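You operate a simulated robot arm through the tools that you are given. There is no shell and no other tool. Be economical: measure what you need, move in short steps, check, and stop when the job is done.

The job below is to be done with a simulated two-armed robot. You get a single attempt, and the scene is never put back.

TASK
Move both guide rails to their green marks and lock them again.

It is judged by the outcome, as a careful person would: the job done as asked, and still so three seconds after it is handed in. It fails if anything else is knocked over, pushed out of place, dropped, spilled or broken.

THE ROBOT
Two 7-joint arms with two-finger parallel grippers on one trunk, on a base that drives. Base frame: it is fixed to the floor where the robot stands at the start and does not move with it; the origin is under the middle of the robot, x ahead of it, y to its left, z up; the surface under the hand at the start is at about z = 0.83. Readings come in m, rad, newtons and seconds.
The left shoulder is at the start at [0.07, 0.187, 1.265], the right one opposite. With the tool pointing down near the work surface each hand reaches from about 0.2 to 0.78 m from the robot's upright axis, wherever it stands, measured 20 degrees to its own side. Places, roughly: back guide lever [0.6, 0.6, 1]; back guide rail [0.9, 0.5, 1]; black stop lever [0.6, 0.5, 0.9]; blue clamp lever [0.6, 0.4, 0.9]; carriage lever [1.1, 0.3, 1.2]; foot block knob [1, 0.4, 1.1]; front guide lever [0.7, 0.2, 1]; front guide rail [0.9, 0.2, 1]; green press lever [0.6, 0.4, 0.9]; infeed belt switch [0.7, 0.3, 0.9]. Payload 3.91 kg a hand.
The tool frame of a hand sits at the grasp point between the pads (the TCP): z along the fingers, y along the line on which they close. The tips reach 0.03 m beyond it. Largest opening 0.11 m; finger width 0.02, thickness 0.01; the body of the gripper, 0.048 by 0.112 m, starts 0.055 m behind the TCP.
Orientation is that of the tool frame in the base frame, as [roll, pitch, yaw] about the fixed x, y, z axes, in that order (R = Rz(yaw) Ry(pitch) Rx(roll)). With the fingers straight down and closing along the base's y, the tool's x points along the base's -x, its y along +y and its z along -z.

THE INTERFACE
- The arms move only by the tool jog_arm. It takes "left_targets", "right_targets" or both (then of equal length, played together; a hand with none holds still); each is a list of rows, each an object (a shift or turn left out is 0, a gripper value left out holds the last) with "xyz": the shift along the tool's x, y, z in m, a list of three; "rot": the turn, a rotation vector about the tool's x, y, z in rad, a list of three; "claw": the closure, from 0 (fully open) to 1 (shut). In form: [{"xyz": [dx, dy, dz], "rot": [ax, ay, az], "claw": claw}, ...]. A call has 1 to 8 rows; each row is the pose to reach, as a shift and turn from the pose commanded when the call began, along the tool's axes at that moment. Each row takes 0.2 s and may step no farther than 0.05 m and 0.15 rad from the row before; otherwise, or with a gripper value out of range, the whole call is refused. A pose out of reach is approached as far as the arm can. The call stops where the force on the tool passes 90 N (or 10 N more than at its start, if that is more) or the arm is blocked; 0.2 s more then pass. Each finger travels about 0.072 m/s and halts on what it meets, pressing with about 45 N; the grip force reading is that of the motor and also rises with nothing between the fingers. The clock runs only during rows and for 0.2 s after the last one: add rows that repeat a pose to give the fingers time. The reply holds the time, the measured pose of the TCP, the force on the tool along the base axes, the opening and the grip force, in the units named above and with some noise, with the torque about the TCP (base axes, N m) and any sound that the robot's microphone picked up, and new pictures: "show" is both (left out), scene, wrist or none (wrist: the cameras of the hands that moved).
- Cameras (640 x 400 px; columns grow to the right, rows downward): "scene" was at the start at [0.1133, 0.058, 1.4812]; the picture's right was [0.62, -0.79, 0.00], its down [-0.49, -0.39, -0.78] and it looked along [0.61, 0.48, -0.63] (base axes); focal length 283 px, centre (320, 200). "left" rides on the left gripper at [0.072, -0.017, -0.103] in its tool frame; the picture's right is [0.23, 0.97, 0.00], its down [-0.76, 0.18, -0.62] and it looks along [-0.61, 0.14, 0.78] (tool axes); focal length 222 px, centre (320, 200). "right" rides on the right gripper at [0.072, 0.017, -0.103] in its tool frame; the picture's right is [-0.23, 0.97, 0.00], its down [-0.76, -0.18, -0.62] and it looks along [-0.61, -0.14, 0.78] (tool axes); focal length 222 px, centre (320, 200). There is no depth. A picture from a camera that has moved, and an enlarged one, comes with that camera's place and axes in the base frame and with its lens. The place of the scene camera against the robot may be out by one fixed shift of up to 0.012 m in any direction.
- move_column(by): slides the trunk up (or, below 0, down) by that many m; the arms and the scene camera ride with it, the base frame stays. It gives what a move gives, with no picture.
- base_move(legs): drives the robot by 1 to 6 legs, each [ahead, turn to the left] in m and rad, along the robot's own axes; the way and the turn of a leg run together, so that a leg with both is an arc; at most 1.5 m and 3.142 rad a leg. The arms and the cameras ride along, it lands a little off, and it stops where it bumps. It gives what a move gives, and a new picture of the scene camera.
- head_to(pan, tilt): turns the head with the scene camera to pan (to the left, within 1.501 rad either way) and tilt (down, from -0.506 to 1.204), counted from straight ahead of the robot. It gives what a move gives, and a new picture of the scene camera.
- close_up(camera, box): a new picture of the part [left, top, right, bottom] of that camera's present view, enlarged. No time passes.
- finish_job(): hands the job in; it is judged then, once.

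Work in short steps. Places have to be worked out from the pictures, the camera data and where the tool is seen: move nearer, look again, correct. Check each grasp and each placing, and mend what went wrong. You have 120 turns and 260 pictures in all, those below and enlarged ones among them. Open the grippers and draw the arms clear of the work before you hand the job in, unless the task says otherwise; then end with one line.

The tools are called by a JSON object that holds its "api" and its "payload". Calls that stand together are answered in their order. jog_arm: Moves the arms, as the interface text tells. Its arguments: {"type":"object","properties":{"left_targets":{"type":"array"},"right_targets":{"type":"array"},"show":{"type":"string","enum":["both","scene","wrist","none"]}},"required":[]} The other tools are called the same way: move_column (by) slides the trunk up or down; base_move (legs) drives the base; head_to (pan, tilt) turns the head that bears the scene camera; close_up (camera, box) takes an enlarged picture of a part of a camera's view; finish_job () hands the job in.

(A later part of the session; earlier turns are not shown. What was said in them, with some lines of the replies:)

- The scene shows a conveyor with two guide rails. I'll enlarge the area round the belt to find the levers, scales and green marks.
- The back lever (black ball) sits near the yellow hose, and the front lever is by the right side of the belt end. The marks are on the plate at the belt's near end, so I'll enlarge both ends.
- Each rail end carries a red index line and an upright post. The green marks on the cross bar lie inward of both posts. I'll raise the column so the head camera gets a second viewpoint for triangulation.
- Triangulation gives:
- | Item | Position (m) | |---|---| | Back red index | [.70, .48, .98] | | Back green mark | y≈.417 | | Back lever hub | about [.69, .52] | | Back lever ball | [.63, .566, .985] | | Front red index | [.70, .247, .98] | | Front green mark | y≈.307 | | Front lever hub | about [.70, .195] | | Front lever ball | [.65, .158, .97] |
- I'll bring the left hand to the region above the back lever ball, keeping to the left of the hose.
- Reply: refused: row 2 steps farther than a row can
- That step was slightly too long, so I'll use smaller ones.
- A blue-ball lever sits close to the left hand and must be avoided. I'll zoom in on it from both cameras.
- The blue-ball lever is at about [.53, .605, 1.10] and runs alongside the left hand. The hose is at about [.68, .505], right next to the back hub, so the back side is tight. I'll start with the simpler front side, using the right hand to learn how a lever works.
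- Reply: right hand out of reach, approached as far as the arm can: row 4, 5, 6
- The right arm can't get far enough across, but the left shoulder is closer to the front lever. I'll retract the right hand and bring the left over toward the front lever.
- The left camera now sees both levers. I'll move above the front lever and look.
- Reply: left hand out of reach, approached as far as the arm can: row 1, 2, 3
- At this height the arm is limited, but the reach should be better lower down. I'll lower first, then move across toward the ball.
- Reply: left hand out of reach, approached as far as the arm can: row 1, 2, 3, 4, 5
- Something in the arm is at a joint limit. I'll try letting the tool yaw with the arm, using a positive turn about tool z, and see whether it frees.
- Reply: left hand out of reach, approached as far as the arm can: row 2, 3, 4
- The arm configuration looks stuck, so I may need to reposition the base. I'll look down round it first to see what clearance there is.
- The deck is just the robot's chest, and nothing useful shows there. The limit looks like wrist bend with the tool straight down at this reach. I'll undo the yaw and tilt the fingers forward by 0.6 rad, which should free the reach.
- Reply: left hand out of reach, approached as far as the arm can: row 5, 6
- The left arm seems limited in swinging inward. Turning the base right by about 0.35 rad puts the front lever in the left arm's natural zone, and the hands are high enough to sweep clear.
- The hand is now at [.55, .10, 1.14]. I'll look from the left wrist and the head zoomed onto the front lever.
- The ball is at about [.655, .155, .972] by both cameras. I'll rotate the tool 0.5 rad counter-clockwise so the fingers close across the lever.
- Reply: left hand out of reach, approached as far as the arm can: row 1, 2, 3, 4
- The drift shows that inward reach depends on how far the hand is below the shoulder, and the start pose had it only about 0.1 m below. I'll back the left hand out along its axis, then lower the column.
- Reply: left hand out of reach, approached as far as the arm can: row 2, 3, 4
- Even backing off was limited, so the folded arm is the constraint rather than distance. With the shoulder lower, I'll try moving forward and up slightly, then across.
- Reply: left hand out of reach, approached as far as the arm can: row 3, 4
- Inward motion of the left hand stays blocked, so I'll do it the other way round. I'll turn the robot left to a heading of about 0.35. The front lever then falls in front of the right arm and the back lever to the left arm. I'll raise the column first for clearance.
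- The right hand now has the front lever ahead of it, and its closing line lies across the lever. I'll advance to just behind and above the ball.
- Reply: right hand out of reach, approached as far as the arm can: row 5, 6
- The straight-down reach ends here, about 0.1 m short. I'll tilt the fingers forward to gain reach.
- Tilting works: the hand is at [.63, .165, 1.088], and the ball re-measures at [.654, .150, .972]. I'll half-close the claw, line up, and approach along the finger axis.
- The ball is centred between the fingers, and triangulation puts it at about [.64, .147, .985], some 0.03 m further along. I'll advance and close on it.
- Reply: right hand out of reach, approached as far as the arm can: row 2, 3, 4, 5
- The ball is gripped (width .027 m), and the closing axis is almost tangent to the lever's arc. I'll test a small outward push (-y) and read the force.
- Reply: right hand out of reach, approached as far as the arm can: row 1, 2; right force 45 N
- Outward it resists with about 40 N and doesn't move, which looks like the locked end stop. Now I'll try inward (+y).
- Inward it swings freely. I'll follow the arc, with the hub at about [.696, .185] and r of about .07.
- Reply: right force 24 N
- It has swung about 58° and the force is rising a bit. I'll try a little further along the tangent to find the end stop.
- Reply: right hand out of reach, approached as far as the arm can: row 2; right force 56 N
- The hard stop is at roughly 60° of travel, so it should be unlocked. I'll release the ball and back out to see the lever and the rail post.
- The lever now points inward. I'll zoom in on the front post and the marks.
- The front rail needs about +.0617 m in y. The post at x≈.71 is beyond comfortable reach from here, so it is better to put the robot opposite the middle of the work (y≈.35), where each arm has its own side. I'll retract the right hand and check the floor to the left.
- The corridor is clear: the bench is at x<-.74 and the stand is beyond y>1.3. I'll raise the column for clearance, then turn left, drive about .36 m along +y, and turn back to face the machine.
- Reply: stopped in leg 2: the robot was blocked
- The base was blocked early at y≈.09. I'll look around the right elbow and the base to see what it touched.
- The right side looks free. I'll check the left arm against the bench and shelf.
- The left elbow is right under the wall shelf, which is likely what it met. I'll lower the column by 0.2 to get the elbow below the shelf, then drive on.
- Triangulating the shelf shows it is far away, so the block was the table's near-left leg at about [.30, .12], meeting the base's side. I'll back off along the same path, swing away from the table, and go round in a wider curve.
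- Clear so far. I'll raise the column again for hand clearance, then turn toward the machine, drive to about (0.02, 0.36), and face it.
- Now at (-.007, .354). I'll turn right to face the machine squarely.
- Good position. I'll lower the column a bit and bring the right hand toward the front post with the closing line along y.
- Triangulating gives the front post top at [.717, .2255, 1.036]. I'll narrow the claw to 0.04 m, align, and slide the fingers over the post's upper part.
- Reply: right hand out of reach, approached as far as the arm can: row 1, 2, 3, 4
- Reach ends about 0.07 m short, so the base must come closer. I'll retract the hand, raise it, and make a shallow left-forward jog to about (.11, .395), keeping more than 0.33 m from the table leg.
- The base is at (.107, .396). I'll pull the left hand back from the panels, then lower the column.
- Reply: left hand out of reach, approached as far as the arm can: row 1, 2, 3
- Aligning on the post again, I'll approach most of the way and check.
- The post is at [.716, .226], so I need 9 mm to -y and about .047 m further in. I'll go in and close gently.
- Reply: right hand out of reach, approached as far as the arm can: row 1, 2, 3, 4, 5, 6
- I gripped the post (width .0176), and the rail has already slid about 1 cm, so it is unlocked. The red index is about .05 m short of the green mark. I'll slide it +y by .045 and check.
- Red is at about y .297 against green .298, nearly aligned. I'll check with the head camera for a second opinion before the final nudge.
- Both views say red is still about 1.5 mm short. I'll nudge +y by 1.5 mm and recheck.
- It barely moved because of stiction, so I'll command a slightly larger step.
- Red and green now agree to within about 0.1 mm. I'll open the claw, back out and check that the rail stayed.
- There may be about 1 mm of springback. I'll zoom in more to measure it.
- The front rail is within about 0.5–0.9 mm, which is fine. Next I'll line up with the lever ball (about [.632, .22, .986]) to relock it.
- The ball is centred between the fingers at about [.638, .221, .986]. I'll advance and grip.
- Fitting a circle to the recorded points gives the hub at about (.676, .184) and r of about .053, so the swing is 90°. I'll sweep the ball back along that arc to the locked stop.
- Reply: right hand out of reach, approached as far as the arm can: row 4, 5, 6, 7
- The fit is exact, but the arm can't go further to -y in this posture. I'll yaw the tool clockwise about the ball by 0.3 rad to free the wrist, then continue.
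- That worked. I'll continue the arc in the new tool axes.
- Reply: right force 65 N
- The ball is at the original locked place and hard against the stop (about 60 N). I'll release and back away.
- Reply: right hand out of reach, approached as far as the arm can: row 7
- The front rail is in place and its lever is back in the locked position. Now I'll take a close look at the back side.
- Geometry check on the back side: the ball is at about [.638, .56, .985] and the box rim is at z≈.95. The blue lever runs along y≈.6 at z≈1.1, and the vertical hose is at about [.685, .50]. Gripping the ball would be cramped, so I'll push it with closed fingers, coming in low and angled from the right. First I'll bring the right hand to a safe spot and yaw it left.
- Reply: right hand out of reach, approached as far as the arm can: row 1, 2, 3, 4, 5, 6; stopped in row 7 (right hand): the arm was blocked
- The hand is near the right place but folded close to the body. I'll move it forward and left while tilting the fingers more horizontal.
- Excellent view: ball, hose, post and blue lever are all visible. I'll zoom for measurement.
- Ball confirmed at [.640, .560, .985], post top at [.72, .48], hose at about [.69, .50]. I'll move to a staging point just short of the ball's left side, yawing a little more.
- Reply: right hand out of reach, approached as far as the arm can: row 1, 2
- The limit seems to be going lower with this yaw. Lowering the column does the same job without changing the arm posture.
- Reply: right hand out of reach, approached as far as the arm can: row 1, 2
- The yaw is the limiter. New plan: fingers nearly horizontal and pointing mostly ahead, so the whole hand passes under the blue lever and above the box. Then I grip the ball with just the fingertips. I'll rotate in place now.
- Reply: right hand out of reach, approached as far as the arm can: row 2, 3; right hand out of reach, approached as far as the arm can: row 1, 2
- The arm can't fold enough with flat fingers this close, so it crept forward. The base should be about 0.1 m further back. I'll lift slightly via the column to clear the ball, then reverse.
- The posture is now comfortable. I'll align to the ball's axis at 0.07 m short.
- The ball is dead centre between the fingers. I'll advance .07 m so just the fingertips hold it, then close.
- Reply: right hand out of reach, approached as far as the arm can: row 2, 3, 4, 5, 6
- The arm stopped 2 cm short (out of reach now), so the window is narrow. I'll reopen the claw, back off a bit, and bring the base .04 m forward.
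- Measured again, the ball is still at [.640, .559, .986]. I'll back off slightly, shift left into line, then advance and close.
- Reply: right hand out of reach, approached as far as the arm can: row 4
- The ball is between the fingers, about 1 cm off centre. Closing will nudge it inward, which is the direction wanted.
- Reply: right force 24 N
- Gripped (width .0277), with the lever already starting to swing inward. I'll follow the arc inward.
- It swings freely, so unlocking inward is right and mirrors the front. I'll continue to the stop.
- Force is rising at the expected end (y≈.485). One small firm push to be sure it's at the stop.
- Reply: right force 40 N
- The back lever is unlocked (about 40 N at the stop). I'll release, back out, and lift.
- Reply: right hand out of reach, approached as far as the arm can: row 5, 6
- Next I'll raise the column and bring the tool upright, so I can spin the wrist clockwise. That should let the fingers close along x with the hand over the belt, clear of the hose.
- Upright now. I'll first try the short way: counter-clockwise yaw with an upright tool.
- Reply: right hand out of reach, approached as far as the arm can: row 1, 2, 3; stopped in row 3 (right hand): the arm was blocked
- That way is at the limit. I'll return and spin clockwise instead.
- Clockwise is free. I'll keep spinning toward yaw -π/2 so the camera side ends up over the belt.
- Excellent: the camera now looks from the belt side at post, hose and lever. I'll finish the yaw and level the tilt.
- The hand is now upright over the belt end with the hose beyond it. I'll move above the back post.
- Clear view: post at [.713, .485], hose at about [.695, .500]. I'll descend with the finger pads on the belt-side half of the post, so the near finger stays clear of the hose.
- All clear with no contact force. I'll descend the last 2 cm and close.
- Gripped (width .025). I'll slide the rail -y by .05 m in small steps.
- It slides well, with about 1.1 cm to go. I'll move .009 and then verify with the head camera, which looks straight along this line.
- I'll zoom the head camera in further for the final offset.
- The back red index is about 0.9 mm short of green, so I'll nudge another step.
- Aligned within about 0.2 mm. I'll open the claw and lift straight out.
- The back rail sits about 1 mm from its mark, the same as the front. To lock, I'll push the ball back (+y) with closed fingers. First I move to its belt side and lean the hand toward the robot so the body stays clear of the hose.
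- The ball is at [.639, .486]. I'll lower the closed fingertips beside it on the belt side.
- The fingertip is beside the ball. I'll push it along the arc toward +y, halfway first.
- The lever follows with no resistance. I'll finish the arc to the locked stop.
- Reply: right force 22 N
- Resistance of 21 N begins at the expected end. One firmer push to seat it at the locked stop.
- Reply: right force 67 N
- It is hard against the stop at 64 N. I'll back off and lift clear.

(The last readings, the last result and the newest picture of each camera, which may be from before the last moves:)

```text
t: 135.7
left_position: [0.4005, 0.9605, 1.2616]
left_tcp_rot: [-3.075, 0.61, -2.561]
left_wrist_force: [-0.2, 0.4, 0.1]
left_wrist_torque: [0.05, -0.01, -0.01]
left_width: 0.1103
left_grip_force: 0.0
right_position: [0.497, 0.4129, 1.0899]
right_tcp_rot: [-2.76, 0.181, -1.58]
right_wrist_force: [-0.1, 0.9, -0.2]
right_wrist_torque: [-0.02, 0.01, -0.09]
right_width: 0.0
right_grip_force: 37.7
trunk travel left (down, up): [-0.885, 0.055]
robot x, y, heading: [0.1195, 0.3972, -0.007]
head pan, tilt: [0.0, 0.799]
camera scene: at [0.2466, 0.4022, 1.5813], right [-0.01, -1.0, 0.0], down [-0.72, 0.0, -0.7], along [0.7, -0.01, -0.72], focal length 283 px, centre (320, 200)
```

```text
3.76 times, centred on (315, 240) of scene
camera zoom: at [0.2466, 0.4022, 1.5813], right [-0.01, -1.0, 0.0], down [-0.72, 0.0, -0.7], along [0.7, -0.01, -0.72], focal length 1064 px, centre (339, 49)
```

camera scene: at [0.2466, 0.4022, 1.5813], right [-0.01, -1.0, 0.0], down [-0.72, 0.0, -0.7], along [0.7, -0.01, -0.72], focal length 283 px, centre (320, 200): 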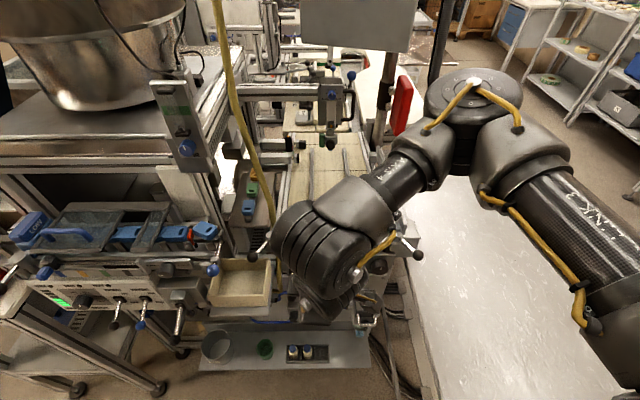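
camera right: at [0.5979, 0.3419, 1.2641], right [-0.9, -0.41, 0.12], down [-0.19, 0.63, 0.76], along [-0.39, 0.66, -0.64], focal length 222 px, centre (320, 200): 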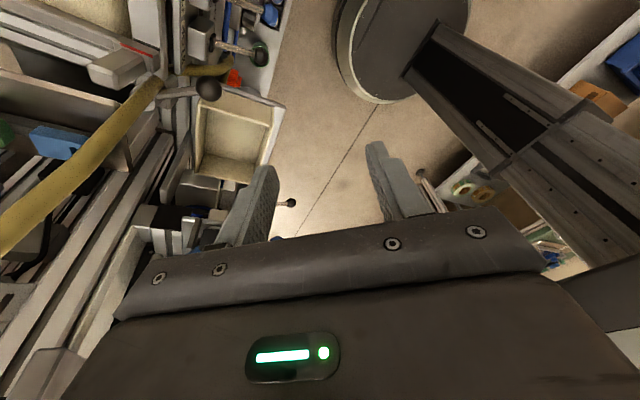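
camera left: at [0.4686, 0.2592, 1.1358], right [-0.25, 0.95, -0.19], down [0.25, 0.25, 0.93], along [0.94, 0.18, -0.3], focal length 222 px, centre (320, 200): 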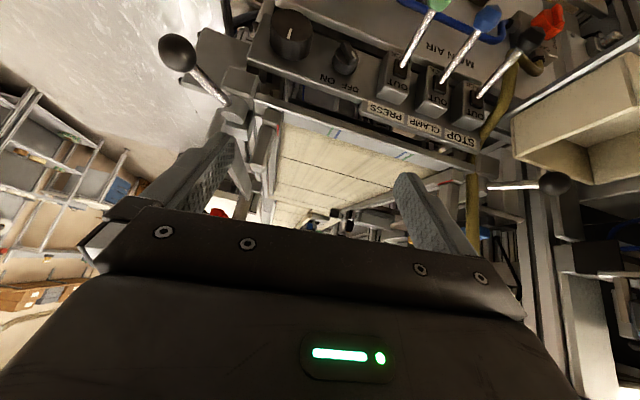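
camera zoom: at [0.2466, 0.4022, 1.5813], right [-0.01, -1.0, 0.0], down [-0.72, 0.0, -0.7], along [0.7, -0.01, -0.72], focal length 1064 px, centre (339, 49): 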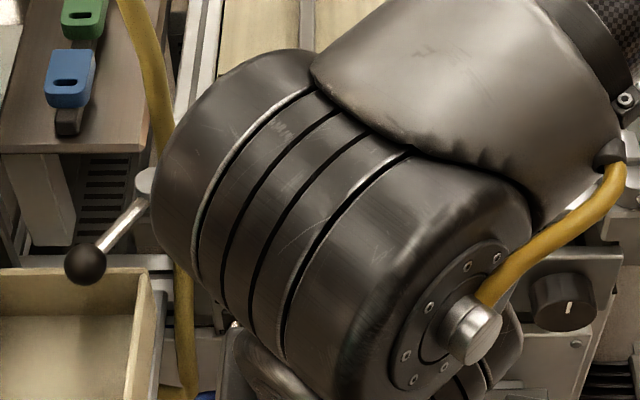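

The back lever is back in its locked position. I'll drive back a little, open the gripper and get a clear view.

{"api": "base_move", "payload": {"legs": [[-0.15, 0]]}}

{"api": "jog_arm", "payload": {"right_targets": [{"xyz": [0.045, 0, 0], "claw": 0.3}, {"xyz": [0.09, 0, -0.01], "claw": 0.0}, {"xyz": [0.13, 0, -0.02], "claw": 0.0}, {"xyz": [0.17, 0, -0.03], "claw": 0.0}, {"xyz": [0.21, 0, -0.04], "claw": 0.0}, {"xyz": [0.25, 0, -0.04], "claw": 0.0}], "show": "scene"}}

{"api": "close_up", "payload": {"camera": "scene", "box": [240, 140, 400, 250]}}

```text
t: 137.1
left_position: [0.2533, 0.9589, 1.2605]
left_tcp_rot: [-3.077, 0.608, -2.567]
left_wrist_force: [0.2, -0.1, 0.6]
left_wrist_torque: [-0.01, -0.04, -0.02]
left_width: 0.11
left_grip_force: 0.1
right_position: [0.3507, 0.4144, 1.0893]
right_tcp_rot: [-2.762, 0.183, -1.584]
right_wrist_force: [0.5, 0.0, 0.1]
right_wrist_torque: [0.01, 0.01, -0.01]
right_width: 0.0002
right_grip_force: 37.5
trunk travel left (down, up): [-0.885, 0.055]
robot x, y, heading: [-0.0271, 0.3983, -0.003]
head pan, tilt: [0.0, 0.799]
camera scene: at [0.1001, 0.4022, 1.5809], right [-0.01, -1.0, 0.0], down [-0.72, 0.0, -0.7], along [0.7, -0.01, -0.72], focal length 283 px, centre (320, 200)
```

scene: 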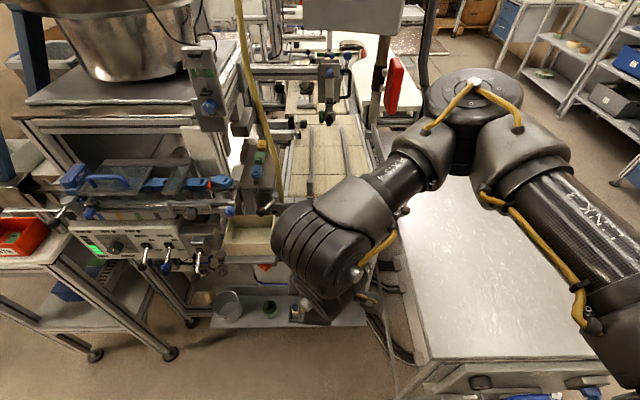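

```text
t: 138.5
left_position: [0.25, 0.9525, 1.2653]
left_tcp_rot: [-3.084, 0.613, -2.564]
left_wrist_force: [0.4, -1.1, 1.3]
left_wrist_torque: [0.03, -0.03, 0.05]
left_width: 0.11
left_grip_force: 0.1
right_position: [0.3565, 0.1536, 1.067]
right_tcp_rot: [-2.756, 0.191, -1.581]
right_wrist_force: [0.0, -1.0, -0.3]
right_wrist_torque: [0.04, 0.01, 0.02]
right_width: 0.11
right_grip_force: 0.0
right hand out of reach, approached as far as the arm can: row 3, 4, 5, 6
trunk travel left (down, up): [-0.885, 0.055]
robot x, y, heading: [-0.029, 0.4008, -0.007]
head pan, tilt: [0.0, 0.799]
camera scene: at [0.0948, 0.3918, 1.5813], right [-0.01, -1.0, -0.01], down [-0.72, 0.01, -0.7], along [0.7, 0.0, -0.72], focal length 283 px, centre (320, 200)
```

scene: 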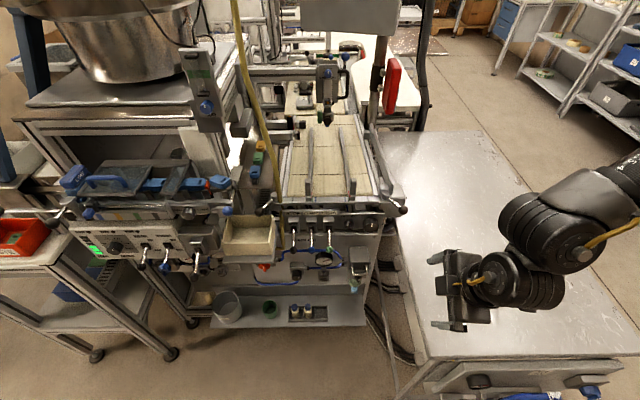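

```text
3.64 times, centred on (320, 195) of scene
camera zoom: at [0.0948, 0.3918, 1.5813], right [-0.01, -1.0, -0.01], down [-0.72, 0.01, -0.7], along [0.7, 0.0, -0.72], focal length 1028 px, centre (320, 218)
```

zoom: 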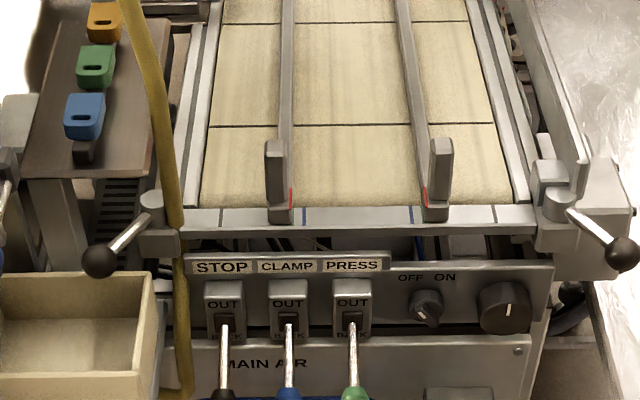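

Everything is in order and both levers point outward as at the start. A last magnified check of both marks.

{"api": "close_up", "payload": {"camera": "scene", "box": [300, 186, 330, 204]}}

{"api": "close_up", "payload": {"camera": "scene", "box": [335, 186, 365, 204]}}

```text
16.00 times, centred on (315, 195) of scene
camera zoom: at [0.0948, 0.3918, 1.5813], right [-0.01, -1.0, -0.01], down [-0.72, 0.01, -0.7], along [0.7, 0.0, -0.72], focal length 4523 px, centre (400, 280)
```

zoom: 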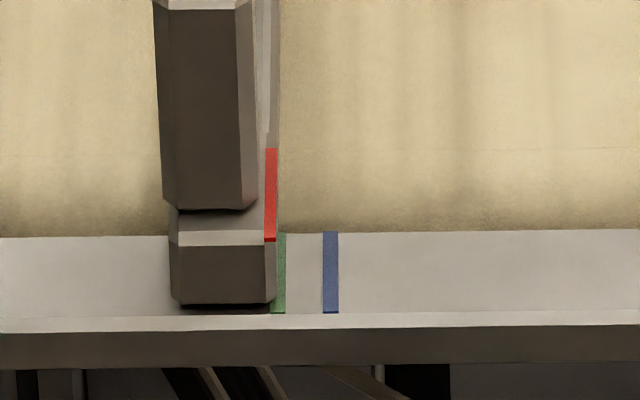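

```text
16.00 times, centred on (350, 195) of scene
camera zoom: at [0.0948, 0.3918, 1.5813], right [-0.01, -1.0, -0.01], down [-0.72, 0.01, -0.7], along [0.7, 0.0, -0.72], focal length 4523 px, centre (-160, 280)
```

zoom: 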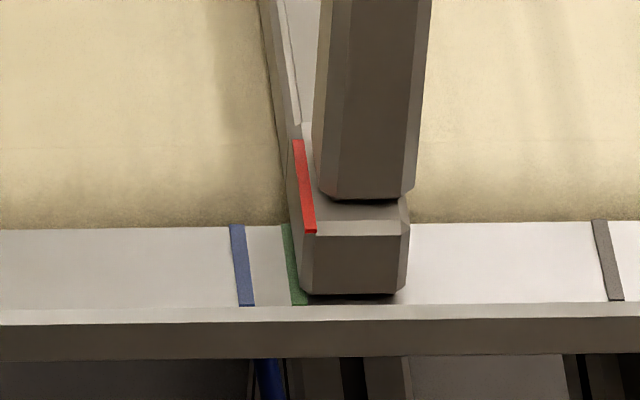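

Both red indexes overlap their green marks to within about 1.5 mm. Both levers are locked, and the grippers are open and clear of the work. Handing in.

{"api": "finish_job", "payload": {}}

```text
The job is handed in.
```

Both guide rails are on their green marks, each about 1–1.5 mm short of the mark's centre, and both levers are locked again.
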